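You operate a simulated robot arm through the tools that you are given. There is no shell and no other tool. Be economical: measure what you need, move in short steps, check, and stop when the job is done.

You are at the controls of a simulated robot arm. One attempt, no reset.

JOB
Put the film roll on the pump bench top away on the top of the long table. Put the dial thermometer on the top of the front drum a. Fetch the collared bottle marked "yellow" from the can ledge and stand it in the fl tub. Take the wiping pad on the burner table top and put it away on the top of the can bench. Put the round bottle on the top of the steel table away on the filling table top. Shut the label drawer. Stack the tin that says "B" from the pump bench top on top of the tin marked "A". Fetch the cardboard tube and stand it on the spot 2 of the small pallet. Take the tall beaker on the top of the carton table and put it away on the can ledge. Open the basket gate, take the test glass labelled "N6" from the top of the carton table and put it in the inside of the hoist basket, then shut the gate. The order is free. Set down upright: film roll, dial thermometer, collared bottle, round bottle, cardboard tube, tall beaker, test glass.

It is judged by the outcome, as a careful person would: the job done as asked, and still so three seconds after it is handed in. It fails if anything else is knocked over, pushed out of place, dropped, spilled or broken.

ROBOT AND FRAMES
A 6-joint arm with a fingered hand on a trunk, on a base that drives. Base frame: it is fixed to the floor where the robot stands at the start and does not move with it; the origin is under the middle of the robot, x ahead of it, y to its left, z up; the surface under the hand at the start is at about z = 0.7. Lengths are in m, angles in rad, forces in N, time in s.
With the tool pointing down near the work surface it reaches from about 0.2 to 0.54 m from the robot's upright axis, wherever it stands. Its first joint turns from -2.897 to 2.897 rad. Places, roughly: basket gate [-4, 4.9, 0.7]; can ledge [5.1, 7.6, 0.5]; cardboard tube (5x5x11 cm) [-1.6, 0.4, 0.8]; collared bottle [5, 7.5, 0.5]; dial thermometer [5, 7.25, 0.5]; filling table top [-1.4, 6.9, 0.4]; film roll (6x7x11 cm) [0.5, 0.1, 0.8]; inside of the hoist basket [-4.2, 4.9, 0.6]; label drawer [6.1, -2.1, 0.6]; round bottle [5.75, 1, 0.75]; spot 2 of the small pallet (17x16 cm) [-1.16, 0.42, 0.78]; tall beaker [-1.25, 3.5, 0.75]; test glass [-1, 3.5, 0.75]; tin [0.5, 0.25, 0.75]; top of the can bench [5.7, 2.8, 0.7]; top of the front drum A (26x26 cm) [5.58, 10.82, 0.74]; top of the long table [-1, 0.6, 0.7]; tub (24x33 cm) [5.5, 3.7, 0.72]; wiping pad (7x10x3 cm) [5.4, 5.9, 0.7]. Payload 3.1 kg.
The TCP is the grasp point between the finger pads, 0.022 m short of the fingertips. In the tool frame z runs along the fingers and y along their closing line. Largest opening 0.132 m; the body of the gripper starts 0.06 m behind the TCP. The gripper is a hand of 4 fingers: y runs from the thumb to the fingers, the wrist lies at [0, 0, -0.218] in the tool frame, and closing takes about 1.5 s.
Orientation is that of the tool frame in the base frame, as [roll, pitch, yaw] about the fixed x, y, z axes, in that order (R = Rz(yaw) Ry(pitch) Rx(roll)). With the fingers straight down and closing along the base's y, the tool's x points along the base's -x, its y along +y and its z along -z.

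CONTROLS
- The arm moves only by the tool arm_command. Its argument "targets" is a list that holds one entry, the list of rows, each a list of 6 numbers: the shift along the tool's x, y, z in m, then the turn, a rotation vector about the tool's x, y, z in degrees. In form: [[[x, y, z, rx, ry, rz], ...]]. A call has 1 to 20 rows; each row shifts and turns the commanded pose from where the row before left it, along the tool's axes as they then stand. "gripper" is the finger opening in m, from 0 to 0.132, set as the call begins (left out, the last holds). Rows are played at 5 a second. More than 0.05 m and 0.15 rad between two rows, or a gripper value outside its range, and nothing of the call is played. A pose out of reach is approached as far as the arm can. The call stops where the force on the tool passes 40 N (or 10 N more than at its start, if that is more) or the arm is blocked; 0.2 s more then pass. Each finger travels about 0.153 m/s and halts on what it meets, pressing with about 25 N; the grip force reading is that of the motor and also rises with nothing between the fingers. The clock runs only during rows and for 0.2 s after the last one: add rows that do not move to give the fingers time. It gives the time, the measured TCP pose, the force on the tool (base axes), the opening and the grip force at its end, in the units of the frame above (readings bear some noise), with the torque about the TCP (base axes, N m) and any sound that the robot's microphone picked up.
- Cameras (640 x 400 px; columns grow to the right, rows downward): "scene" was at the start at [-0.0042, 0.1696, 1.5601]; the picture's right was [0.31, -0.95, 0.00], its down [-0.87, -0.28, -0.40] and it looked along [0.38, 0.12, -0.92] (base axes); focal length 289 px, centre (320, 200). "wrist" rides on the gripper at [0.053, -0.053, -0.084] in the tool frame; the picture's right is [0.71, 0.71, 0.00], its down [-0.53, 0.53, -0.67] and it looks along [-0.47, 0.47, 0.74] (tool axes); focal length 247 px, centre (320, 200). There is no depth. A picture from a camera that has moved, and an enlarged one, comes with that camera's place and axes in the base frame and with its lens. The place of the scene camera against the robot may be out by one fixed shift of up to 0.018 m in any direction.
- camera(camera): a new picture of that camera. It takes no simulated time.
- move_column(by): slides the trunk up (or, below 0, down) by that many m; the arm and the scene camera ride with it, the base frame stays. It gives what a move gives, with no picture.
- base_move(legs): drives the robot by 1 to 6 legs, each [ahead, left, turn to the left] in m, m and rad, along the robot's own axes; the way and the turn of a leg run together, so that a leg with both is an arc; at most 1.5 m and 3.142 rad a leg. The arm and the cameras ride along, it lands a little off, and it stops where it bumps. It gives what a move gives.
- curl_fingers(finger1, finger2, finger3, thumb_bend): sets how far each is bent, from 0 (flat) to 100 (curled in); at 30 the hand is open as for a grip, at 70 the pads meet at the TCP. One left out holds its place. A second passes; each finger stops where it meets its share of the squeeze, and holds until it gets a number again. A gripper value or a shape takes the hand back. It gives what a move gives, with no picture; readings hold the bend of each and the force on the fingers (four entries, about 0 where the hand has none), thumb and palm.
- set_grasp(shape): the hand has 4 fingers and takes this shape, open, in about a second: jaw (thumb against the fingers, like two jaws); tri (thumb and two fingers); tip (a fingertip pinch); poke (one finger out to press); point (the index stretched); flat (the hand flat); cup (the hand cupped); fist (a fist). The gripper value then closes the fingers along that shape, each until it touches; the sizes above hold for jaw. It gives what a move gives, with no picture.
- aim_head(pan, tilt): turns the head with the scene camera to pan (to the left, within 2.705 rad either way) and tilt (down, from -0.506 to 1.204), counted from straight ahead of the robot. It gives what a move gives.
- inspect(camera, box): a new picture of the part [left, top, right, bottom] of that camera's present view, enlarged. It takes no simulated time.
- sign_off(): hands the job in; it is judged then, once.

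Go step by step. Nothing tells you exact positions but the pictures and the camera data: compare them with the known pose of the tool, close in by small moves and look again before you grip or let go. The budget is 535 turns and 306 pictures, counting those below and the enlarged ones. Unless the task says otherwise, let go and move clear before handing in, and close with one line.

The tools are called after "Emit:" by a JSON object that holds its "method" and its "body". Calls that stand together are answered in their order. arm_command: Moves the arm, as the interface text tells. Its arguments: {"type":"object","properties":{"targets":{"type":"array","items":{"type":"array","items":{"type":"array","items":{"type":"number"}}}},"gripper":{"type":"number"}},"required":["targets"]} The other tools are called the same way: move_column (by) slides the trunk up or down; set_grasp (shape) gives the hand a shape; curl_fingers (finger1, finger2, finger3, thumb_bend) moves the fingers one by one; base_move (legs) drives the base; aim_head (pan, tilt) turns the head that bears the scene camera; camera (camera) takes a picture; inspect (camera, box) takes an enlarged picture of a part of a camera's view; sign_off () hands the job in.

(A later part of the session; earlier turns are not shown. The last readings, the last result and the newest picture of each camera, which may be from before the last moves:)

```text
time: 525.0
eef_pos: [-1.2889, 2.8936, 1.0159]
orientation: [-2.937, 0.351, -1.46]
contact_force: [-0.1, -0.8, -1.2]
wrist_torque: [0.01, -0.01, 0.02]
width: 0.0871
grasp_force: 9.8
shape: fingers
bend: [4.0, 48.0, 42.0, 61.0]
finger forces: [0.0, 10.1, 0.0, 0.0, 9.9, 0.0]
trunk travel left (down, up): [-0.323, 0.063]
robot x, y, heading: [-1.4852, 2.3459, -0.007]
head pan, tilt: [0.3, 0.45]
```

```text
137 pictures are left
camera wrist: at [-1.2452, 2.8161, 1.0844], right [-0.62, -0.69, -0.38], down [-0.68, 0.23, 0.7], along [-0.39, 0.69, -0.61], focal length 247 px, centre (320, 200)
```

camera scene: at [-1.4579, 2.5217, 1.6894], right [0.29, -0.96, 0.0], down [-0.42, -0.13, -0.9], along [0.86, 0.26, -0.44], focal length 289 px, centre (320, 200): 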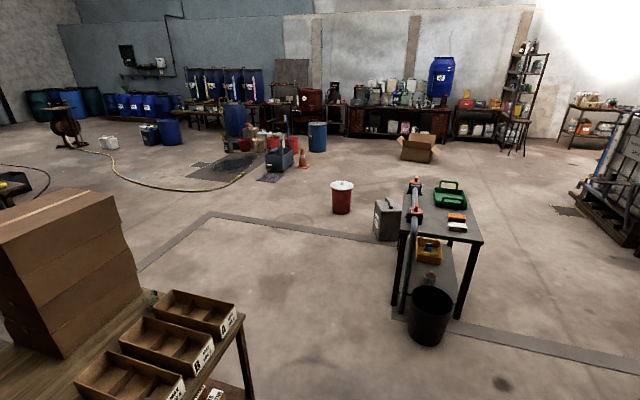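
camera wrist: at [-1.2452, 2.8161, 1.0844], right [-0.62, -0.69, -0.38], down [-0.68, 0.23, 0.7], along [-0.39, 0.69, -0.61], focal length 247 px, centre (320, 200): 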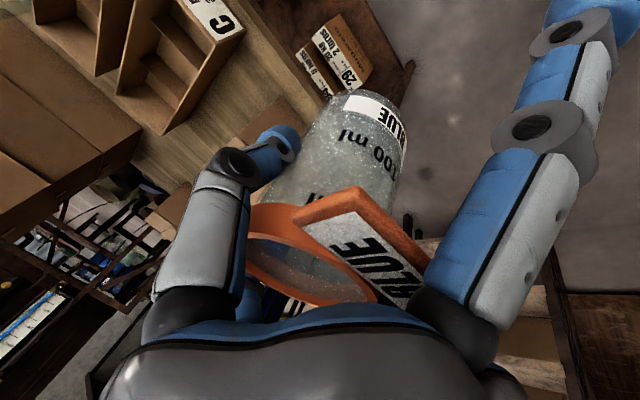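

Route east is clear. First swing the arm (keeping the beaker upright) to the front about the robot's vertical axis.

Emit:
{"method": "arm_command", "body": {"targets": [[[0.0208, -0.0417, 0.0009, 1.58, 0.874, 4.23], [0.0208, -0.0417, 0.0009, 1.58, 0.874, 4.23], [0.0208, -0.0417, 0.0009, 1.58, 0.874, 4.23], [0.0208, -0.0417, 0.0009, 1.58, 0.874, 4.23]]]}}

```text
time: 526.0
eef_pos: [-1.126, 2.8043, 1.0165]
orientation: [-2.94, 0.349, -1.785]
contact_force: [0.4, 0.1, -1.0]
wrist_torque: [0.01, 0.01, 0.02]
width: 0.0873
grasp_force: 9.6
shape: fingers
bend: [4.0, 48.0, 42.0, 61.0]
finger forces: [0.0, 9.9, 0.0, 0.0, 9.7, 0.1]
trunk travel left (down, up): [-0.323, 0.063]
robot x, y, heading: [-1.4871, 2.346, -0.004]
head pan, tilt: [0.3, 0.45]
```

Works with tilt preserved. Continue the swing and then drive east.

Emit:
{"method": "arm_command", "body": {"targets": [[[0.0208, -0.0417, 0.0009, 1.58, 0.874, 4.23], [0.0208, -0.0417, 0.0009, 1.58, 0.874, 4.23], [0.0208, -0.0417, 0.0009, 1.58, 0.874, 4.23], [0.0208, -0.0417, 0.0009, 1.58, 0.874, 4.23], [0.0208, -0.0417, 0.0009, 1.58, 0.874, 4.23], [0.0208, -0.0417, 0.0009, 1.58, 0.874, 4.23], [0.0208, -0.0417, 0.0009, 1.58, 0.874, 4.23], [0.0208, -0.0417, 0.0009, 1.58, 0.874, 4.23], [0.0208, -0.0417, 0.0009, 1.58, 0.874, 4.23]]]}}

Emit:
{"method": "base_move", "body": {"legs": [[1.1, 0.35, 0], [0.55, 0.95, 0], [1.45, 0.05, 0], [1.2, -0.1, 0]]}}

Emit:
{"method": "camera", "body": {"camera": "wrist"}}

Emit:
{"method": "camera", "body": {"camera": "scene"}}

```text
time: 528.0
eef_pos: [-0.9124, 2.4517, 1.0161]
orientation: [-2.939, 0.354, -2.508]
contact_force: [0.2, -0.5, -0.5]
wrist_torque: [0.02, 0.0, 0.01]
width: 0.0872
grasp_force: 9.4
shape: fingers
bend: [4.0, 48.0, 42.0, 62.0]
finger forces: [0.0, 9.8, 0.1, 0.1, 9.4, 0.1]
trunk travel left (down, up): [-0.323, 0.063]
robot x, y, heading: [-1.4838, 2.3436, -0.006]
head pan, tilt: [0.3, 0.45]
```

```text
time: 551.7
eef_pos: [3.3882, 3.7066, 1.0151]
orientation: [-2.94, 0.351, -2.506]
contact_force: [0.4, 0.5, -0.7]
wrist_torque: [0.03, 0.0, 0.0]
width: 0.0873
grasp_force: 9.7
shape: fingers
bend: [4.0, 48.0, 42.0, 62.0]
finger forces: [0.1, 9.8, 0.0, 0.0, 9.4, 0.1]
trunk travel left (down, up): [-0.323, 0.063]
robot x, y, heading: [2.8127, 3.5968, -0.007]
head pan, tilt: [0.3, 0.45]
```

```text
136 pictures are left
camera wrist: at [3.3433, 3.6298, 1.0836], right [-0.91, 0.19, -0.38], down [-0.14, 0.7, 0.7], along [0.4, 0.68, -0.61], focal length 247 px, centre (320, 200)
```

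wrist: 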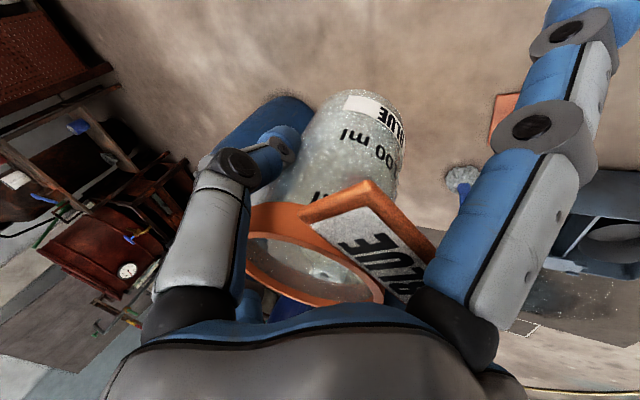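

```text
135 pictures are left
camera scene: at [2.8437, 3.7766, 1.6895], right [0.29, -0.96, 0.0], down [-0.42, -0.13, -0.9], along [0.86, 0.26, -0.44], focal length 289 px, centre (320, 200)
```

scene: 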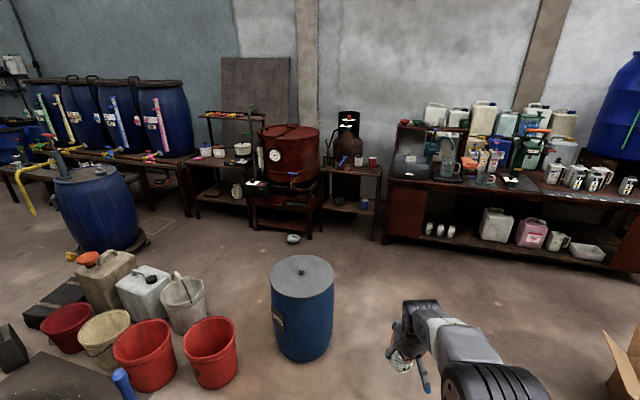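

Beaker steady. Continue east past the barrel, turn north there, then shift toward the east wall corridor.

Emit:
{"method": "base_move", "body": {"legs": [[1.45, -0.05, 0], [0, 0, 1.58], [0, -0.42, 0]]}}

Emit:
{"method": "aim_head", "body": {"pan": 0.0, "tilt": 0.45}}

Emit:
{"method": "camera", "body": {"camera": "scene"}}

```text
time: 564.8
eef_pos: [4.5808, 4.0762, 1.0158]
orientation: [-2.939, 0.352, -0.974]
contact_force: [0.0, 0.3, -0.5]
wrist_torque: [0.0, 0.0, 0.03]
width: 0.0871
grasp_force: 9.7
shape: fingers
bend: [4.0, 48.0, 42.0, 62.0]
finger forces: [0.0, 9.6, 0.0, 0.0, 9.4, 0.0]
trunk travel left (down, up): [-0.323, 0.063]
robot x, y, heading: [4.669, 3.4981, 1.527]
head pan, tilt: [0.3, 0.45]
```

```text
time: 565.6
eef_pos: [4.5805, 4.0776, 1.0161]
orientation: [-2.94, 0.352, -0.973]
contact_force: [0.1, 0.4, -0.6]
wrist_torque: [-0.01, -0.01, 0.02]
width: 0.0872
grasp_force: 9.2
shape: fingers
bend: [4.0, 48.0, 42.0, 62.0]
finger forces: [0.1, 9.7, 0.0, 0.1, 9.3, 0.1]
trunk travel left (down, up): [-0.323, 0.063]
robot x, y, heading: [4.6669, 3.5, 1.525]
head pan, tilt: [0.0, 0.45]
```

```text
134 pictures are left
camera scene: at [4.5209, 3.5431, 1.6894], right [1.0, -0.05, 0.0], down [-0.02, -0.43, -0.9], along [0.04, 0.9, -0.44], focal length 289 px, centre (320, 200)
```

scene: 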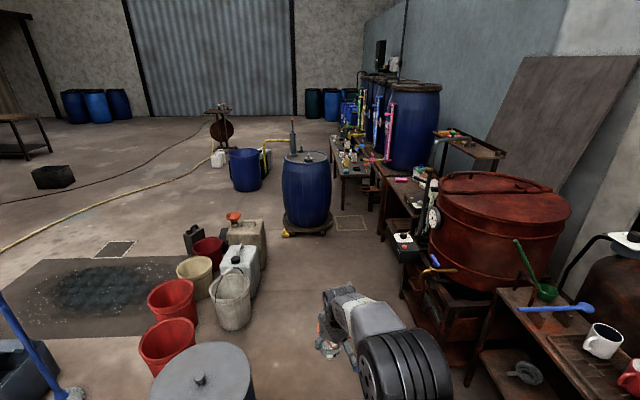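

Emit:
{"method": "base_move", "body": {"legs": [[0, 0, 0.046], [1.0, -0.12, 0], [0.9, -0.08, 0]]}}

Emit:
{"method": "camera", "body": {"camera": "scene"}}

```text
time: 572.6
eef_pos: [4.679, 5.214, 1.012]
orientation: [-2.941, 0.347, -0.92]
contact_force: [0.5, 0.6, -0.7]
wrist_torque: [-0.06, 0.0, -0.05]
width: 0.0871
grasp_force: 9.7
shape: fingers
bend: [4.0, 48.0, 42.0, 62.0]
finger forces: [0.0, 9.7, 0.0, 0.0, 9.3, 0.0]
trunk travel left (down, up): [-0.323, 0.063]
robot x, y, heading: [4.7969, 4.6397, 1.575]
head pan, tilt: [0.0, 0.45]
stopped in leg 3: the robot was blocked; the commanded pose is now the measured one
```

```text
133 pictures are left
camera scene: at [4.6487, 4.6808, 1.6893], right [1.0, 0.01, 0.0], down [0.0, -0.44, -0.9], along [-0.01, 0.9, -0.44], focal length 289 px, centre (320, 200)
```

scene: 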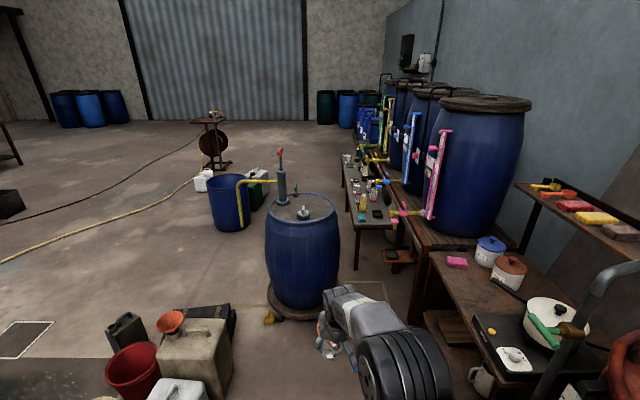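

Emit:
{"method": "aim_head", "body": {"pan": -1.0, "tilt": 1.1}}

Emit:
{"method": "camera", "body": {"camera": "scene"}}

Emit:
{"method": "aim_head", "body": {"pan": 0.7, "tilt": 1.1}}

Emit:
{"method": "camera", "body": {"camera": "scene"}}

```text
time: 573.9
eef_pos: [4.6779, 5.2107, 1.0159]
orientation: [-2.939, 0.351, -0.919]
contact_force: [-0.4, -0.8, -0.5]
wrist_torque: [-0.03, -0.02, 0.02]
width: 0.0872
grasp_force: 9.2
shape: fingers
bend: [4.0, 48.0, 42.0, 62.0]
finger forces: [0.1, 9.6, 0.1, 0.0, 9.4, 0.0]
trunk travel left (down, up): [-0.323, 0.063]
robot x, y, heading: [4.7945, 4.6389, 1.582]
head pan, tilt: [-1.0, 1.1]
```

```text
132 pictures are left
camera scene: at [4.7019, 4.616, 1.6373], right [0.55, -0.84, 0.0], down [-0.74, -0.49, -0.45], along [0.38, 0.25, -0.89], focal length 289 px, centre (320, 200)
```

scene: 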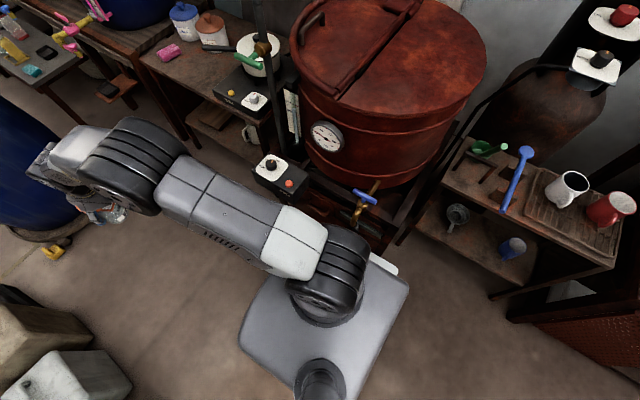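

```text
time: 575.6
eef_pos: [4.6774, 5.2105, 1.0156]
orientation: [-2.939, 0.352, -0.919]
contact_force: [-1.3, 0.1, -0.2]
wrist_torque: [0.0, 0.0, -0.01]
width: 0.0872
grasp_force: 9.6
shape: fingers
bend: [4.0, 48.0, 42.0, 62.0]
finger forces: [0.0, 9.5, 0.0, 0.0, 9.4, 0.1]
trunk travel left (down, up): [-0.323, 0.063]
robot x, y, heading: [4.7991, 4.6393, 1.581]
head pan, tilt: [0.7, 1.1]
```

```text
131 pictures are left
camera scene: at [4.608, 4.6295, 1.6373], right [0.76, 0.65, 0.0], down [0.58, -0.68, -0.45], along [-0.3, 0.34, -0.89], focal length 289 px, centre (320, 200)
```

scene: 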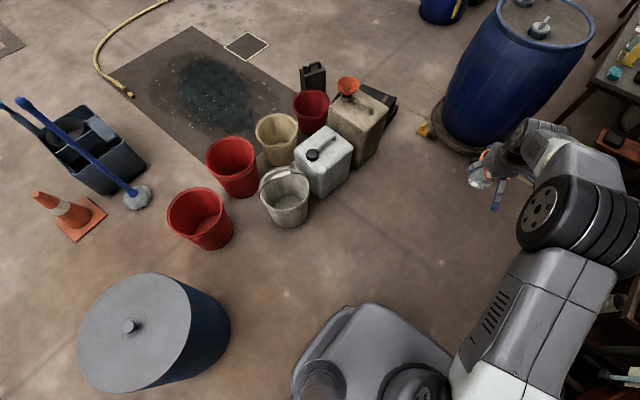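

The kettle stand blocks this corridor and the drum pallet the rest, so I must reach the can ledge from the west side. Back out and go around the mop/bucket area.

Emit:
{"method": "base_move", "body": {"legs": [[-0.95, 0.05, 0], [0, 0, 1.56], [1.4, 0, 0], [1.38, 0, 0]]}}

Emit:
{"method": "aim_head", "body": {"pan": -0.9, "tilt": 0.6}}

Emit:
{"method": "camera", "body": {"camera": "scene"}}

```text
time: 597.4
eef_pos: [1.4077, 3.5401, 1.0153]
orientation: [-2.94, 0.351, 0.649]
contact_force: [-0.2, -0.1, -0.6]
wrist_torque: [0.02, 0.02, 0.02]
width: 0.087
grasp_force: 9.2
shape: fingers
bend: [4.0, 48.0, 42.0, 62.0]
finger forces: [0.1, 9.5, 0.0, 0.0, 9.2, 0.1]
trunk travel left (down, up): [-0.323, 0.063]
robot x, y, heading: [1.9849, 3.654, -3.138]
head pan, tilt: [0.7, 1.1]
```

```text
time: 599.1
eef_pos: [1.4078, 3.5404, 1.0156]
orientation: [-2.939, 0.351, 0.65]
contact_force: [0.5, -0.1, -0.9]
wrist_torque: [0.0, 0.06, 0.04]
width: 0.087
grasp_force: 8.6
shape: fingers
bend: [4.0, 48.0, 42.0, 62.0]
finger forces: [0.0, 9.4, 0.0, 0.0, 9.0, 0.1]
trunk travel left (down, up): [-0.323, 0.063]
robot x, y, heading: [1.9794, 3.6576, -3.133]
head pan, tilt: [-0.901, 0.6]
```

```text
130 pictures are left
camera scene: at [1.9849, 3.5823, 1.6759], right [0.78, 0.63, 0.0], down [0.35, -0.44, -0.82], along [-0.52, 0.64, -0.57], focal length 289 px, centre (320, 200)
```

scene: 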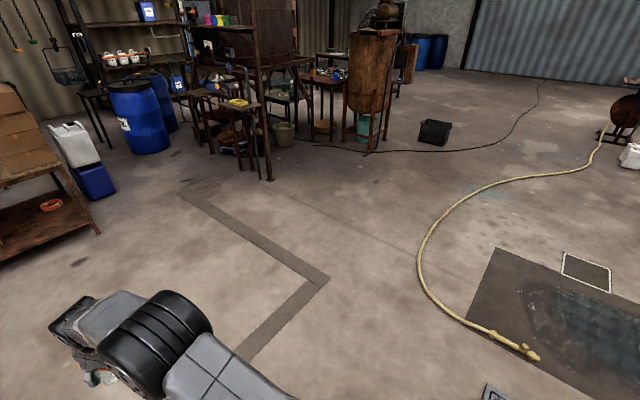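

Only the hose lies across my way; the floor cable posed no obstacle before, so I'll turn north and cross it slowly.

Emit:
{"method": "base_move", "body": {"legs": [[0, 0, -1.575], [0.9, 0, 0], [0.6, 0, 0], [0.6, 0, 0]]}}

Emit:
{"method": "aim_head", "body": {"pan": 0.0, "tilt": 0.6}}

Emit:
{"method": "camera", "body": {"camera": "scene"}}

```text
time: 609.0
eef_pos: [1.8967, 5.333, 1.0129]
orientation: [-2.942, 0.346, -0.949]
contact_force: [-0.4, 0.3, -1.8]
wrist_torque: [-0.04, -0.03, 0.0]
width: 0.0871
grasp_force: 8.7
shape: fingers
bend: [4.0, 49.0, 42.0, 62.0]
finger forces: [0.0, 9.2, 0.0, 0.0, 8.9, 0.0]
trunk travel left (down, up): [-0.323, 0.063]
robot x, y, heading: [1.9965, 4.7538, 1.553]
head pan, tilt: [-0.901, 0.6]
stopped in leg 3: the robot was blocked; the commanded pose is now the measured one
```

```text
time: 610.2
eef_pos: [1.8963, 5.3271, 1.016]
orientation: [-2.939, 0.351, -0.946]
contact_force: [0.1, -0.5, -1.0]
wrist_torque: [0.0, -0.03, -0.02]
width: 0.0871
grasp_force: 9.0
shape: fingers
bend: [4.0, 49.0, 42.0, 62.0]
finger forces: [0.1, 9.1, 0.0, 0.0, 8.9, 0.0]
trunk travel left (down, up): [-0.323, 0.063]
robot x, y, heading: [1.9973, 4.7546, 1.549]
head pan, tilt: [0.0, 0.6]
```

```text
129 pictures are left
camera scene: at [1.8509, 4.7881, 1.6759], right [1.0, -0.02, 0.0], down [-0.01, -0.56, -0.83], along [0.02, 0.82, -0.56], focal length 289 px, centre (320, 200)
```

scene: 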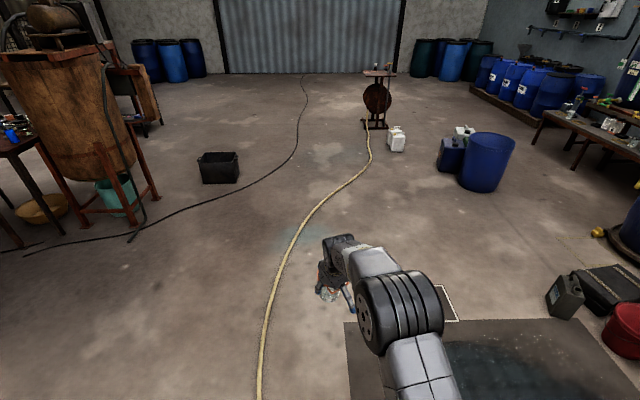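

Emit:
{"method": "aim_head", "body": {"pan": -0.4, "tilt": 1.15}}

Emit:
{"method": "camera", "body": {"camera": "scene"}}

Emit:
{"method": "camera", "body": {"camera": "wrist"}}

```text
time: 611.2
eef_pos: [1.8958, 5.3266, 1.0159]
orientation: [-2.938, 0.352, -0.948]
contact_force: [0.4, -0.1, -0.2]
wrist_torque: [-0.01, 0.02, 0.01]
width: 0.0868
grasp_force: 9.1
shape: fingers
bend: [4.0, 49.0, 42.0, 62.0]
finger forces: [0.0, 9.1, 0.0, 0.1, 8.8, 0.0]
trunk travel left (down, up): [-0.323, 0.063]
robot x, y, heading: [1.9988, 4.7506, 1.553]
head pan, tilt: [-0.4, 1.15]
```

```text
128 pictures are left
camera scene: at [1.8733, 4.7546, 1.6342], right [0.91, -0.41, 0.0], down [-0.37, -0.83, -0.41], along [0.17, 0.37, -0.91], focal length 289 px, centre (320, 200)
```

scene: 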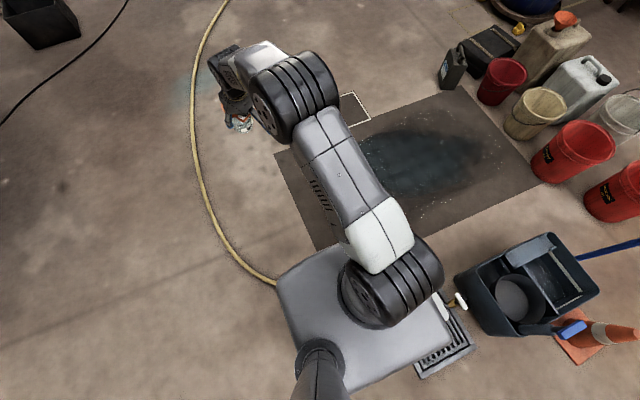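

```text
127 pictures are left
camera wrist: at [1.9732, 5.2824, 1.0843], right [-0.2, -0.9, -0.38], down [-0.71, -0.13, 0.7], along [-0.68, 0.41, -0.61], focal length 247 px, centre (320, 200)
```

wrist: 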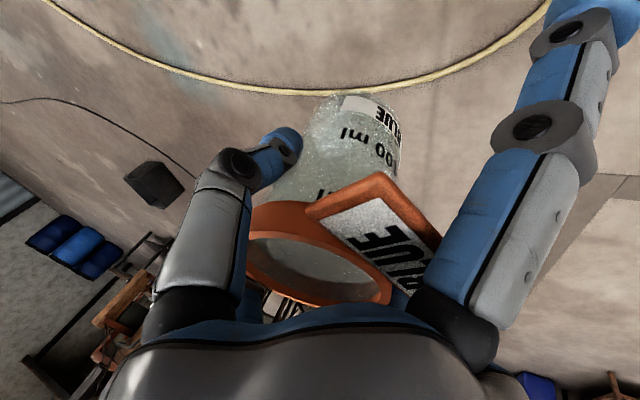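

The hose isn't the obstacle — the mop bucket touches on my right. Shift left and continue north.

Emit:
{"method": "base_move", "body": {"legs": [[-0.05, 0.05, 0], [0, 0.2, 0.02], [0.8, 0, 0]]}}

Emit:
{"method": "camera", "body": {"camera": "scene"}}

```text
time: 617.3
eef_pos: [1.6458, 6.0803, 1.0161]
orientation: [-2.941, 0.351, -0.94]
contact_force: [0.0, 0.1, -1.3]
wrist_torque: [0.02, -0.01, -0.01]
width: 0.0868
grasp_force: 9.2
shape: fingers
bend: [4.0, 49.0, 42.0, 62.0]
finger forces: [0.1, 9.0, 0.1, 0.0, 8.8, 0.0]
trunk travel left (down, up): [-0.323, 0.063]
robot x, y, heading: [1.7489, 5.5095, 1.563]
head pan, tilt: [-0.4, 1.15]
```

```text
126 pictures are left
camera scene: at [1.6271, 5.5076, 1.6342], right [0.92, -0.4, 0.0], down [-0.37, -0.84, -0.41], along [0.16, 0.37, -0.91], focal length 289 px, centre (320, 200)
```

scene: 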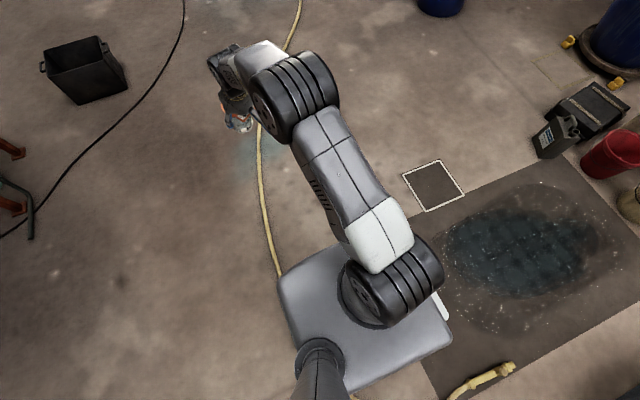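

Emit:
{"method": "base_move", "body": {"legs": [[1.0, -0.2, 0], [0.75, -0.3, 0], [0, 0, -1.56], [0.9, 0, 0]]}}

Emit:
{"method": "aim_head", "body": {"pan": 0.15, "tilt": 0.55}}

Emit:
{"method": "camera", "body": {"camera": "scene"}}

```text
time: 634.7
eef_pos: [3.7485, 7.3885, 1.0167]
orientation: [-2.94, 0.35, -2.488]
contact_force: [-0.1, 1.2, -1.1]
wrist_torque: [0.04, -0.02, 0.0]
width: 0.087
grasp_force: 8.3
shape: fingers
bend: [4.0, 49.0, 42.0, 62.0]
finger forces: [0.1, 8.8, 0.1, 0.0, 8.5, 0.0]
trunk travel left (down, up): [-0.323, 0.063]
robot x, y, heading: [3.178, 7.2712, 0.008]
head pan, tilt: [-0.4, 1.15]
```

```text
time: 635.7
eef_pos: [3.7478, 7.39, 1.016]
orientation: [-2.939, 0.351, -2.49]
contact_force: [0.2, 0.0, -0.8]
wrist_torque: [0.0, 0.06, 0.01]
width: 0.0869
grasp_force: 8.8
shape: fingers
bend: [4.0, 49.0, 42.0, 62.0]
finger forces: [0.1, 8.8, 0.0, 0.1, 8.5, 0.0]
trunk travel left (down, up): [-0.323, 0.063]
robot x, y, heading: [3.1737, 7.2741, 0.004]
head pan, tilt: [0.15, 0.55]
```

```text
125 pictures are left
camera scene: at [3.2044, 7.436, 1.6803], right [0.16, -0.99, 0.0], down [-0.52, -0.08, -0.85], along [0.84, 0.13, -0.52], focal length 289 px, centre (320, 200)
```

scene: 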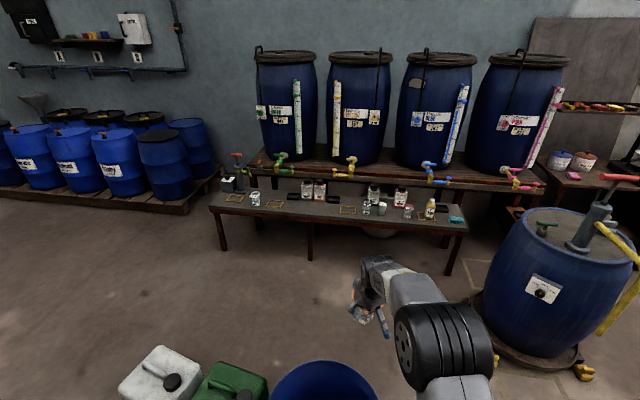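

Emit:
{"method": "inspect", "body": {"camera": "scene", "box": [200, 150, 500, 280]}}

```text
2.13 times, centred on (350, 215) of scene
camera zoom: at [3.2044, 7.436, 1.6803], right [0.16, -0.99, 0.0], down [-0.52, -0.08, -0.85], along [0.84, 0.13, -0.52], focal length 616 px, centre (256, 168)
```

zoom: 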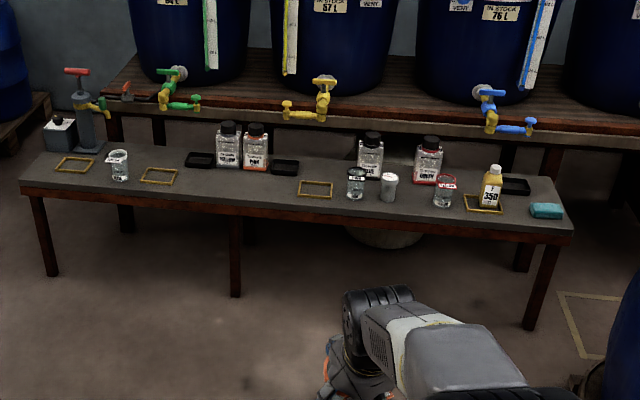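

The can ledge (front x≈4.88, y 6.7–8.5, z≈0.5) is ahead, but a blue barrel stands at (3.75, 7.5) and the drum dolly at (4.5, 6.3). I'll go diagonally between them with the base aligned to the gap.

Emit:
{"method": "base_move", "body": {"legs": [[0.1, -0.775, 0], [0.18, 0, 0], [0, 0, 0.585]]}}

Emit:
{"method": "aim_head", "body": {"pan": 0.2, "tilt": 0.95}}

Emit:
{"method": "camera", "body": {"camera": "scene"}}

```text
time: 642.7
eef_pos: [3.878, 6.886, 1.0165]
orientation: [-2.939, 0.352, -1.916]
contact_force: [-0.8, -1.2, -0.8]
wrist_torque: [-0.03, -0.03, 0.01]
width: 0.0867
grasp_force: 7.9
shape: fingers
bend: [4.0, 49.0, 42.0, 62.0]
finger forces: [0.0, 8.7, 0.0, 0.1, 8.5, 0.0]
trunk travel left (down, up): [-0.323, 0.063]
robot x, y, heading: [3.4624, 6.476, 0.579]
head pan, tilt: [0.15, 0.55]
```

```text
time: 643.5
eef_pos: [3.8785, 6.8858, 1.0158]
orientation: [-2.94, 0.351, -1.918]
contact_force: [-0.9, 0.8, -0.1]
wrist_torque: [0.02, 0.0, 0.01]
width: 0.0868
grasp_force: 8.3
shape: fingers
bend: [4.0, 49.0, 42.0, 62.0]
finger forces: [0.0, 8.8, 0.0, 0.0, 8.5, 0.0]
trunk travel left (down, up): [-0.323, 0.063]
robot x, y, heading: [3.4589, 6.4771, 0.584]
head pan, tilt: [0.201, 0.949]
```

```text
123 pictures are left
camera scene: at [3.3814, 6.6229, 1.6476], right [0.7, -0.71, 0.0], down [-0.58, -0.57, -0.58], along [0.41, 0.41, -0.81], focal length 289 px, centre (320, 200)
```

scene: 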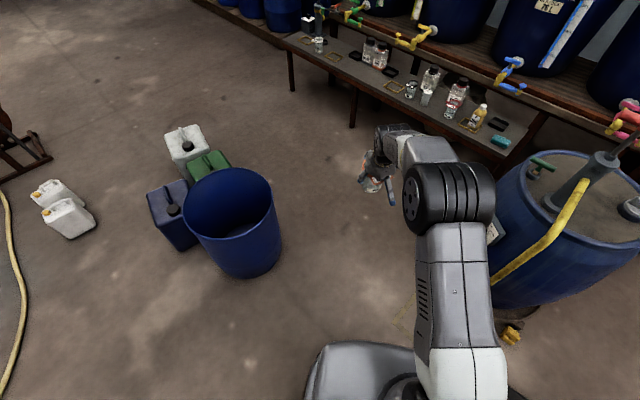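

Emit:
{"method": "base_move", "body": {"legs": [[0, 0.045, 0], [1.1, 0, 0]]}}

Emit:
{"method": "aim_head", "body": {"pan": -0.3, "tilt": 0.8}}

Emit:
{"method": "camera", "body": {"camera": "scene"}}

```text
time: 649.7
eef_pos: [4.771, 7.5286, 1.0156]
orientation: [-2.938, 0.349, -1.914]
contact_force: [0.5, 0.8, -0.9]
wrist_torque: [-0.04, 0.0, -0.01]
width: 0.0867
grasp_force: 8.1
shape: fingers
bend: [4.0, 49.0, 42.0, 62.0]
finger forces: [0.1, 8.6, 0.1, 0.0, 8.5, 0.0]
trunk travel left (down, up): [-0.323, 0.063]
robot x, y, heading: [4.3528, 7.1127, 0.585]
head pan, tilt: [0.201, 0.949]
```

```text
time: 650.6
eef_pos: [4.771, 7.5272, 1.0169]
orientation: [-2.94, 0.35, -1.914]
contact_force: [0.3, -1.0, -0.9]
wrist_torque: [0.05, -0.03, 0.02]
width: 0.0868
grasp_force: 8.7
shape: fingers
bend: [4.0, 49.0, 42.0, 62.0]
finger forces: [0.0, 8.6, 0.0, 0.0, 8.5, 0.1]
trunk travel left (down, up): [-0.323, 0.063]
robot x, y, heading: [4.3536, 7.1192, 0.581]
head pan, tilt: [-0.3, 0.799]
```

```text
122 pictures are left
camera scene: at [4.3005, 7.2351, 1.659], right [0.28, -0.96, 0.0], down [-0.69, -0.2, -0.7], along [0.67, 0.19, -0.72], focal length 289 px, centre (320, 200)
```

scene: 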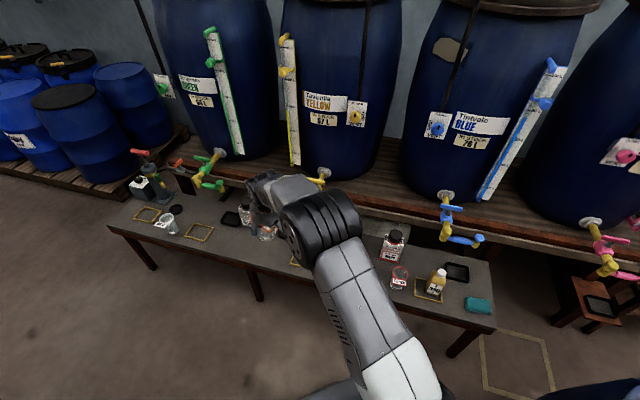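

Emit:
{"method": "inspect", "body": {"camera": "scene", "box": [340, 210, 510, 340]}}

Emit:
{"method": "inspect", "body": {"camera": "scene", "box": [110, 130, 320, 280]}}

Emit:
{"method": "camera", "body": {"camera": "wrist"}}

```text
3.08 times, centred on (425, 275) of scene
camera zoom: at [4.3005, 7.2351, 1.659], right [0.28, -0.96, 0.0], down [-0.69, -0.2, -0.7], along [0.67, 0.19, -0.72], focal length 888 px, centre (-3, -31)
```

zoom: 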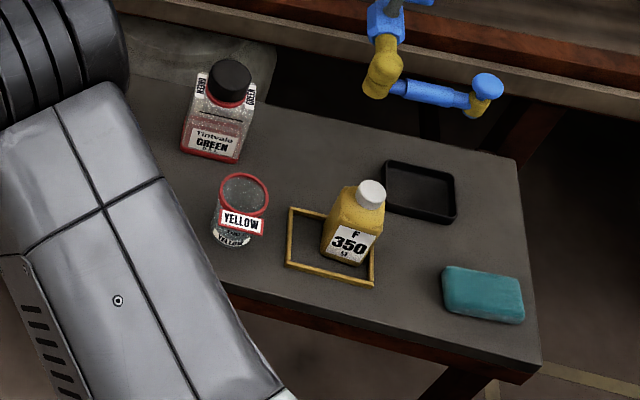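

```text
2.67 times, centred on (215, 205) of scene
camera zoom: at [4.3005, 7.2351, 1.659], right [0.28, -0.96, 0.0], down [-0.69, -0.2, -0.7], along [0.67, 0.19, -0.72], focal length 770 px, centre (600, 187)
```

zoom: 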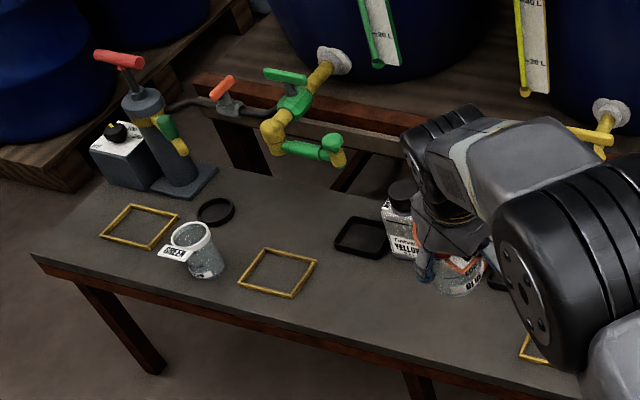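

```text
119 pictures are left
camera wrist: at [4.7762, 7.4394, 1.0843], right [-0.86, -0.35, -0.38], down [-0.51, 0.51, 0.7], along [-0.05, 0.79, -0.61], focal length 247 px, centre (320, 200)
```

wrist: 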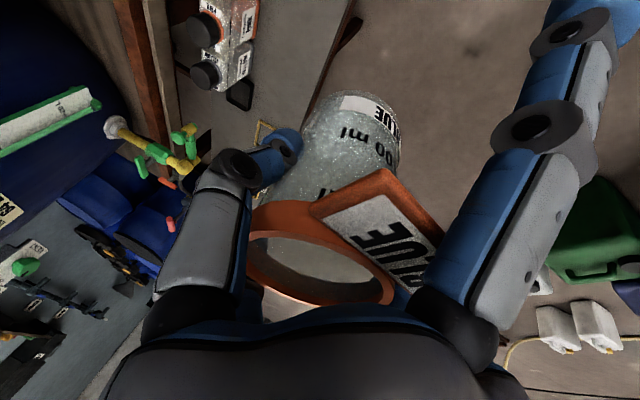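

The ledge holds GREEN/YELLOW/PINK collared bottles and beakers; a free strip exists at about (4.965, 7.81). Turn square to the ledge and align so the beaker hovers there.

Emit:
{"method": "base_move", "body": {"legs": [[0, 0, -0.581], [0.03, 0.57, 0]]}}

Emit:
{"method": "aim_head", "body": {"pan": 0.1, "tilt": 0.85}}

Emit:
{"method": "camera", "body": {"camera": "scene"}}

Emit:
{"method": "camera", "body": {"camera": "wrist"}}

```text
time: 655.4
eef_pos: [4.9552, 7.793, 1.0166]
orientation: [-2.938, 0.352, -2.495]
contact_force: [-0.8, 0.4, -0.5]
wrist_torque: [-0.02, 0.0, 0.03]
width: 0.0867
grasp_force: 8.8
shape: fingers
bend: [4.0, 49.0, 42.0, 62.0]
finger forces: [0.1, 8.6, 0.0, 0.0, 8.4, 0.0]
trunk travel left (down, up): [-0.323, 0.063]
robot x, y, heading: [4.3809, 7.6744, 0.005]
head pan, tilt: [-0.3, 0.799]
```

```text
time: 656.3
eef_pos: [4.9539, 7.7917, 1.0166]
orientation: [-2.94, 0.352, -2.496]
contact_force: [0.1, -0.6, -0.1]
wrist_torque: [0.01, 0.0, 0.0]
width: 0.0866
grasp_force: 8.7
shape: fingers
bend: [4.0, 49.0, 42.0, 62.0]
finger forces: [0.0, 8.6, 0.0, 0.0, 8.3, 0.0]
trunk travel left (down, up): [-0.323, 0.063]
robot x, y, heading: [4.3843, 7.6782, 0.003]
head pan, tilt: [0.099, 0.85]
```

```text
118 pictures are left
camera scene: at [4.3993, 7.8368, 1.655], right [0.1, -0.99, 0.0], down [-0.75, -0.08, -0.66], along [0.66, 0.07, -0.75], focal length 289 px, centre (320, 200)
```

scene: 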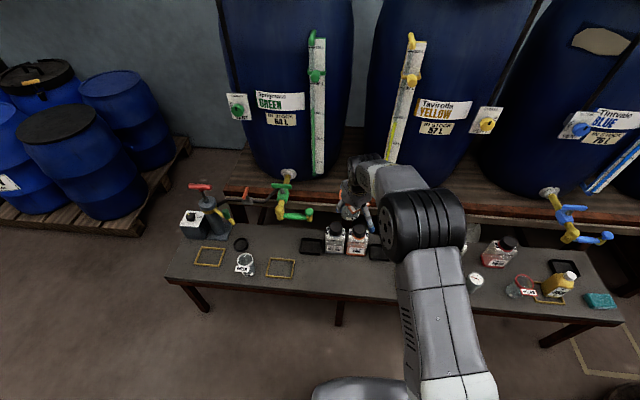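

```text
117 pictures are left
camera wrist: at [4.9105, 7.7154, 1.0843], right [-0.91, 0.18, -0.38], down [-0.15, 0.7, 0.7], along [0.39, 0.69, -0.61], focal length 247 px, centre (320, 200)
```

wrist: 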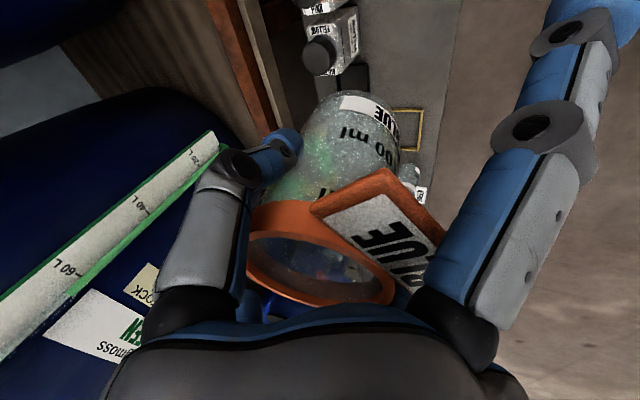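

Clear drop spot. Lower the trunk, then finish with the arm.

Emit:
{"method": "move_column", "body": {"by": -0.3}}

Emit:
{"method": "arm_command", "body": {"targets": [[[0.0138, 0.0076, 0.0368, 0, 0, 0], [0.0138, 0.0076, 0.0368, 0, 0, 0], [0.0103, 0.0057, 0.0276, 0, 0, 0], [0, 0, 0, 0, 0, 0]]]}}

Emit:
{"method": "camera", "body": {"camera": "wrist"}}

Emit:
{"method": "camera", "body": {"camera": "scene"}}

```text
time: 659.3
eef_pos: [4.9545, 7.7926, 0.7164]
orientation: [-2.94, 0.35, -2.496]
contact_force: [0.1, -0.3, -0.9]
wrist_torque: [-0.02, 0.02, -0.01]
width: 0.0867
grasp_force: 8.8
shape: fingers
bend: [4.0, 49.0, 42.0, 62.0]
finger forces: [0.0, 8.7, 0.0, 0.1, 8.4, 0.0]
trunk travel left (down, up): [-0.023, 0.363]
robot x, y, heading: [4.3867, 7.6776, 0.004]
head pan, tilt: [0.099, 0.85]
```

```text
time: 660.3
eef_pos: [4.953, 7.794, 0.6048]
orientation: [-2.938, 0.353, -2.495]
contact_force: [-0.2, 0.1, -0.6]
wrist_torque: [0.02, 0.03, 0.02]
width: 0.0869
grasp_force: 8.6
shape: fingers
bend: [4.0, 49.0, 42.0, 63.0]
finger forces: [0.0, 8.6, 0.1, 0.0, 8.4, 0.0]
trunk travel left (down, up): [-0.023, 0.363]
robot x, y, heading: [4.382, 7.6766, 0.008]
head pan, tilt: [0.099, 0.85]
```

```text
116 pictures are left
camera wrist: at [4.9107, 7.7165, 0.6728], right [-0.91, 0.18, -0.38], down [-0.15, 0.7, 0.7], along [0.39, 0.69, -0.61], focal length 247 px, centre (320, 200)
```

wrist: 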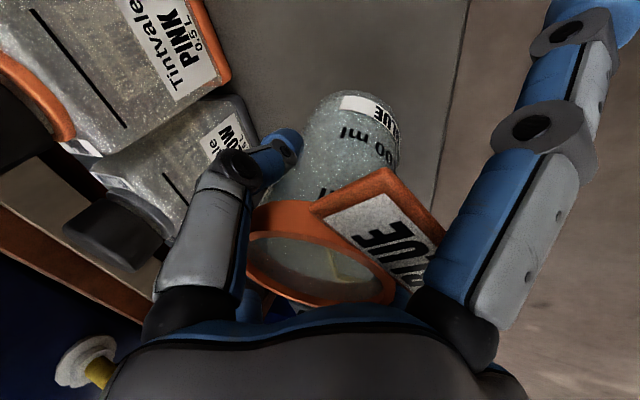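

```text
115 pictures are left
camera scene: at [4.3993, 7.837, 1.3546], right [0.1, -0.99, 0.0], down [-0.75, -0.08, -0.66], along [0.66, 0.07, -0.75], focal length 289 px, centre (320, 200)
```

scene: 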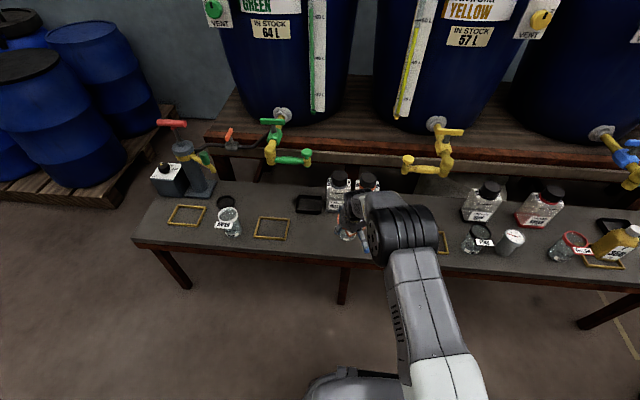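

Emit:
{"method": "arm_command", "body": {"targets": [[[0.0034, 0.0019, 0.0092, 0, 0, 0], [0.0034, 0.0019, 0.0092, 0, 0, 0], [0, 0, 0, 0, 0, 0]]]}}

Emit:
{"method": "arm_command", "body": {"targets": [[[0.0021, 0.0011, 0.0055, 0, 0, 0], [0.0021, 0.0011, 0.0055, 0, 0, 0], [0, 0, 0, 0, 0, 0]]]}}

```text
time: 661.1
eef_pos: [4.9527, 7.7942, 0.5861]
orientation: [-2.937, 0.35, -2.496]
contact_force: [0.4, -0.6, -0.5]
wrist_torque: [0.01, 0.0, -0.01]
width: 0.0869
grasp_force: 8.0
shape: fingers
bend: [4.0, 49.0, 42.0, 63.0]
finger forces: [0.0, 8.6, 0.0, 0.1, 8.4, 0.0]
trunk travel left (down, up): [-0.023, 0.363]
robot x, y, heading: [4.3809, 7.6785, 0.0]
head pan, tilt: [0.099, 0.85]
```

```text
time: 661.9
eef_pos: [4.9533, 7.7934, 0.5743]
orientation: [-2.939, 0.352, -2.495]
contact_force: [-0.2, -0.6, -0.9]
wrist_torque: [0.04, 0.03, 0.06]
width: 0.0868
grasp_force: 8.2
shape: fingers
bend: [4.0, 49.0, 42.0, 63.0]
finger forces: [0.0, 8.6, 0.0, 0.0, 8.3, 0.0]
trunk travel left (down, up): [-0.023, 0.363]
robot x, y, heading: [4.3853, 7.6808, 0.005]
head pan, tilt: [0.099, 0.85]
```

Emit:
{"method": "arm_command", "body": {"targets": [[[0.0021, 0.0011, 0.0055, 0, 0, 0], [0, 0, 0, 0, 0, 0]]]}}

Emit:
{"method": "arm_command", "body": {"targets": [[[0.0014, 0.0008, 0.0037, 0, 0, 0], [0, 0, 0, 0, 0, 0]]]}}

Emit:
{"method": "camera", "body": {"camera": "wrist"}}

```text
time: 662.5
eef_pos: [4.9536, 7.7936, 0.5668]
orientation: [-2.939, 0.352, -2.496]
contact_force: [-1.1, 0.2, 0.0]
wrist_torque: [0.0, 0.0, -0.01]
width: 0.087
grasp_force: 8.7
shape: fingers
bend: [4.0, 49.0, 42.0, 63.0]
finger forces: [0.0, 8.5, 0.0, 0.0, 8.5, 0.0]
trunk travel left (down, up): [-0.023, 0.363]
robot x, y, heading: [4.3833, 7.6765, 0.004]
head pan, tilt: [0.099, 0.85]
```

```text
time: 663.1
eef_pos: [4.9544, 7.7933, 0.5637]
orientation: [-2.94, 0.353, -2.495]
contact_force: [0.2, 0.4, -0.4]
wrist_torque: [0.02, 0.03, 0.02]
width: 0.0869
grasp_force: 8.8
shape: fingers
bend: [4.0, 49.0, 42.0, 63.0]
finger forces: [0.1, 8.6, 0.0, 0.0, 8.5, 0.1]
trunk travel left (down, up): [-0.023, 0.363]
robot x, y, heading: [4.3797, 7.6784, 0.001]
head pan, tilt: [0.099, 0.85]
```

```text
114 pictures are left
camera wrist: at [4.9101, 7.7167, 0.6313], right [-0.91, 0.18, -0.38], down [-0.15, 0.7, 0.7], along [0.39, 0.69, -0.61], focal length 247 px, centre (320, 200)
```

wrist: 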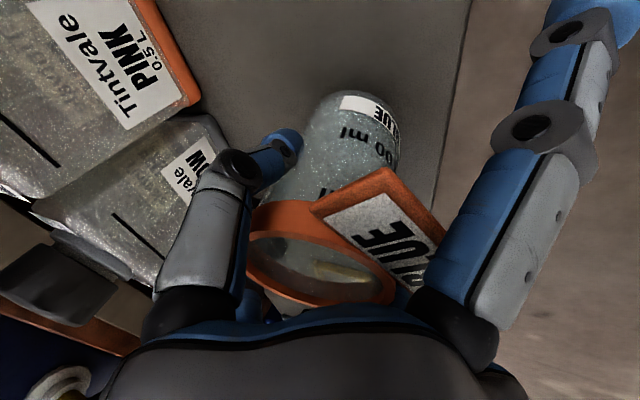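

Emit:
{"method": "arm_command", "body": {"targets": [[[0.0014, 0.0008, 0.0037, 0, 0, 0], [0.0014, 0.0008, 0.0037, 0, 0, 0], [0, 0, 0, 0, 0, 0]]]}}

Emit:
{"method": "arm_command", "body": {"targets": [[[0.0014, 0.0008, 0.0037, 0, 0, 0], [0.0014, 0.0008, 0.0037, 0, 0, 0], [0, 0, 0, 0, 0, 0]]]}}

```text
time: 663.9
eef_pos: [4.9546, 7.7918, 0.5548]
orientation: [-2.939, 0.35, -2.495]
contact_force: [-0.1, -0.7, -0.3]
wrist_torque: [0.0, -0.01, 0.0]
width: 0.0868
grasp_force: 8.4
shape: fingers
bend: [4.0, 49.0, 42.0, 63.0]
finger forces: [0.0, 8.6, 0.1, 0.1, 8.5, 0.0]
trunk travel left (down, up): [-0.023, 0.363]
robot x, y, heading: [4.3827, 7.6785, 0.004]
head pan, tilt: [0.099, 0.85]
```

```text
time: 664.7
eef_pos: [4.9544, 7.7937, 0.5495]
orientation: [-2.938, 0.355, -2.494]
contact_force: [1.1, -1.0, 4.7]
wrist_torque: [0.06, 0.0, -0.04]
width: 0.0869
grasp_force: 9.8
shape: fingers
bend: [4.0, 49.0, 42.0, 62.0]
finger forces: [0.1, 9.1, 0.0, 0.0, 9.9, 0.0]
trunk travel left (down, up): [-0.023, 0.363]
robot x, y, heading: [4.3832, 7.6757, 0.006]
head pan, tilt: [0.099, 0.85]
```

Contact (4.7 N). Release the pinch.

Emit:
{"method": "curl_fingers", "body": {"finger2": 25, "finger3": 20, "thumb_bend": 25}}

Emit:
{"method": "camera", "body": {"camera": "wrist"}}

```text
time: 665.7
eef_pos: [4.9533, 7.793, 0.5481]
orientation: [-2.94, 0.352, -2.495]
contact_force: [0.1, -0.1, 0.3]
wrist_torque: [0.0, -0.02, -0.01]
width: 0.1099
grasp_force: 0.0
shape: fingers
bend: [4.0, 25.0, 20.0, 25.0]
finger forces: [0.0, 0.0, 0.1, 0.0, 0.0, 0.0]
trunk travel left (down, up): [-0.023, 0.363]
robot x, y, heading: [4.3813, 7.678, -0.002]
head pan, tilt: [0.099, 0.85]
```

```text
113 pictures are left
camera wrist: at [4.9099, 7.7164, 0.6159], right [-0.91, 0.18, -0.38], down [-0.15, 0.7, 0.7], along [0.39, 0.69, -0.61], focal length 247 px, centre (320, 200)
```

wrist: 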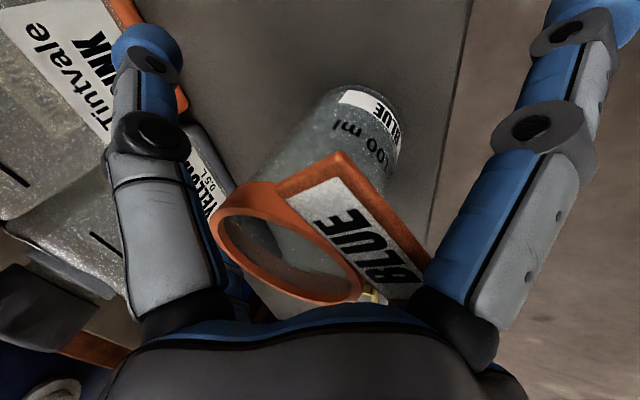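

Emit:
{"method": "move_column", "body": {"by": 0.3}}

Emit:
{"method": "camera", "body": {"camera": "wrist"}}

Emit:
{"method": "camera", "body": {"camera": "scene"}}

```text
time: 668.7
eef_pos: [4.9536, 7.7934, 0.8486]
orientation: [-2.939, 0.348, -2.496]
contact_force: [0.3, -0.1, 0.4]
wrist_torque: [0.01, 0.05, -0.02]
width: 0.1103
grasp_force: 0.1
shape: fingers
bend: [4.0, 25.0, 20.0, 25.0]
finger forces: [0.0, 0.0, 0.0, 0.0, 0.0, 0.1]
trunk travel left (down, up): [-0.323, 0.063]
robot x, y, heading: [4.3791, 7.6815, -0.002]
head pan, tilt: [0.099, 0.85]
```

```text
112 pictures are left
camera wrist: at [4.9099, 7.7164, 0.9165], right [-0.91, 0.18, -0.38], down [-0.15, 0.7, 0.7], along [0.39, 0.69, -0.61], focal length 247 px, centre (320, 200)
```

wrist: 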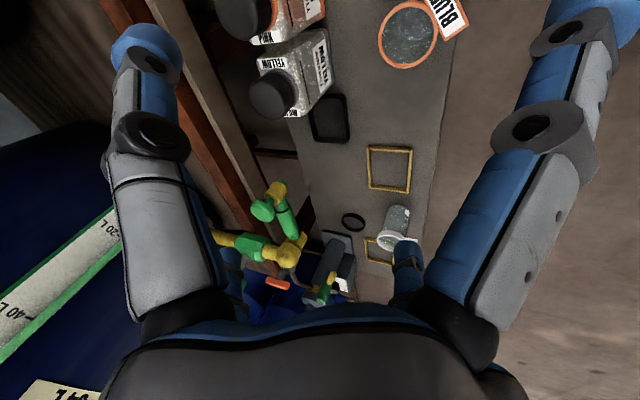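

```text
111 pictures are left
camera scene: at [4.3993, 7.837, 1.6552], right [0.1, -0.99, 0.0], down [-0.75, -0.08, -0.66], along [0.66, 0.07, -0.75], focal length 289 px, centre (320, 200)
```

scene: 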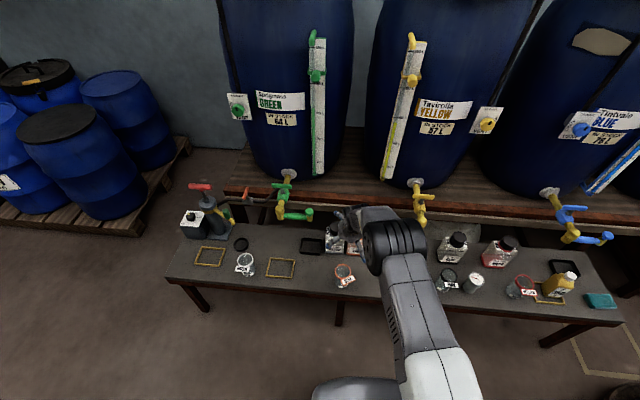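

Beaker stands upright. Now the dial thermometer; zoom in on it.

Emit:
{"method": "inspect", "body": {"camera": "scene", "box": [420, 225, 560, 310]}}

```text
4.57 times, centred on (490, 268) of scene
camera zoom: at [4.3993, 7.837, 1.6552], right [0.1, -0.99, 0.0], down [-0.75, -0.08, -0.66], along [0.66, 0.07, -0.75], focal length 1319 px, centre (-457, -109)
```

zoom: 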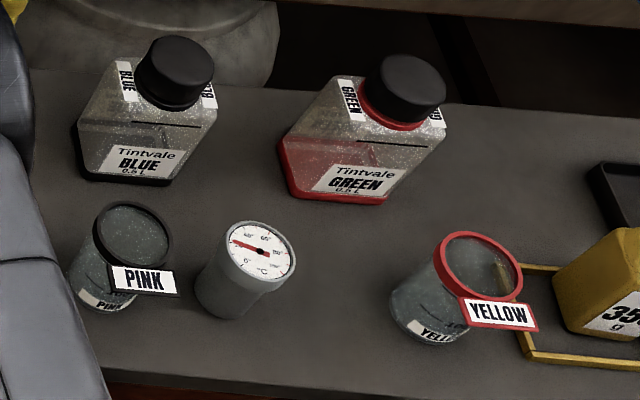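

The dial thermometer stands at ≈(4.97, 7.29). Reset the hand to straight down, and shift the base along the ledge.

Emit:
{"method": "set_grasp", "body": {"shape": "jaw"}}

Emit:
{"method": "arm_command", "body": {"targets": [[[0, 0, 0, -5.8, 0, 0], [0, 0, 0, -5.8, 0, 0], [0, 0, 0, 0, 6.7, 0], [0, 0, 0, 0, 6.7, 0], [0, 0, 0, 0, 6.7, 0]]], "gripper": 0.132}}

Emit:
{"method": "base_move", "body": {"legs": [[0.04, -0.42, 0]]}}

Emit:
{"method": "camera", "body": {"camera": "wrist"}}

```text
time: 669.6
eef_pos: [4.9546, 7.7933, 0.8487]
orientation: [-2.938, 0.351, -2.496]
contact_force: [0.3, 0.8, -0.4]
wrist_torque: [0.0, -0.02, -0.02]
width: 0.1321
grasp_force: 0.1
shape: jaw
bend: [30.0, 30.0, 30.0, 30.0]
finger forces: [0.0, 0.1, 0.0, 0.0, 0.0, 0.0]
trunk travel left (down, up): [-0.323, 0.063]
robot x, y, heading: [4.379, 7.6767, 0.002]
head pan, tilt: [0.099, 0.85]
```

```text
time: 670.8
eef_pos: [4.9167, 7.7859, 0.858]
orientation: [-3.14, 0.016, -2.495]
contact_force: [-0.1, -0.1, -0.5]
wrist_torque: [0.0, -0.02, -0.01]
width: 0.1318
grasp_force: 0.1
shape: jaw
bend: [30.0, 30.0, 30.0, 30.0]
finger forces: [0.0, 0.0, 0.0, 0.0, 0.0, 0.1]
out of reach, approached as far as the arm can: row 4, 5
trunk travel left (down, up): [-0.323, 0.063]
robot x, y, heading: [4.3811, 7.676, 0.004]
head pan, tilt: [0.099, 0.85]
```

```text
time: 673.4
eef_pos: [4.9586, 7.3657, 0.857]
orientation: [-3.141, 0.022, -2.494]
contact_force: [0.3, 1.0, 0.5]
wrist_torque: [0.02, 0.01, 0.0]
width: 0.1321
grasp_force: 0.1
shape: jaw
bend: [30.0, 30.0, 30.0, 30.0]
finger forces: [0.0, 0.0, 0.1, 0.0, 0.0, 0.0]
trunk travel left (down, up): [-0.323, 0.063]
robot x, y, heading: [4.4264, 7.2572, 0.005]
head pan, tilt: [0.099, 0.85]
```

```text
109 pictures are left
camera wrist: at [4.9476, 7.2916, 0.9388], right [-0.99, 0.14, -0.02], down [0.09, 0.73, 0.68], along [0.1, 0.67, -0.73], focal length 247 px, centre (320, 200)
```

wrist: 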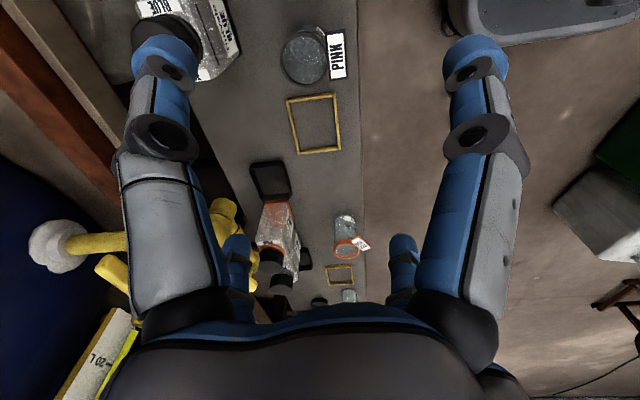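

Emit:
{"method": "arm_command", "body": {"targets": [[[0.0253, -0.0335, 0, 0, 1.26, 0], [0.0253, -0.0335, 0, 0, 0, 0], [0.0253, -0.0335, 0, 0, 0, 0], [0, 0, 0, 0, 0, 0]]]}}

Emit:
{"method": "camera", "body": {"camera": "wrist"}}

```text
time: 674.4
eef_pos: [4.9598, 7.2435, 0.8568]
orientation: [3.141, -0.003, -2.494]
contact_force: [0.3, -0.7, 0.5]
wrist_torque: [-0.03, 0.02, 0.02]
width: 0.132
grasp_force: 0.0
shape: jaw
bend: [30.0, 30.0, 30.0, 30.0]
finger forces: [0.0, 0.0, 0.0, 0.1, 0.0, 0.1]
trunk travel left (down, up): [-0.323, 0.063]
robot x, y, heading: [4.422, 7.257, 0.003]
head pan, tilt: [0.099, 0.85]
```

```text
108 pictures are left
camera wrist: at [4.95, 7.1694, 0.9405], right [-0.99, 0.14, 0.0], down [0.1, 0.74, 0.67], along [0.09, 0.66, -0.74], focal length 247 px, centre (320, 200)
```

wrist: 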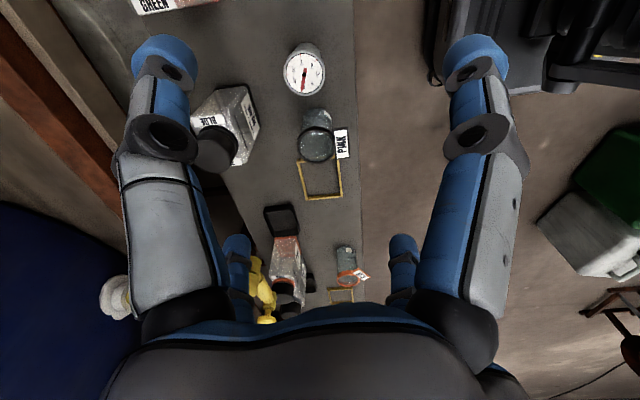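

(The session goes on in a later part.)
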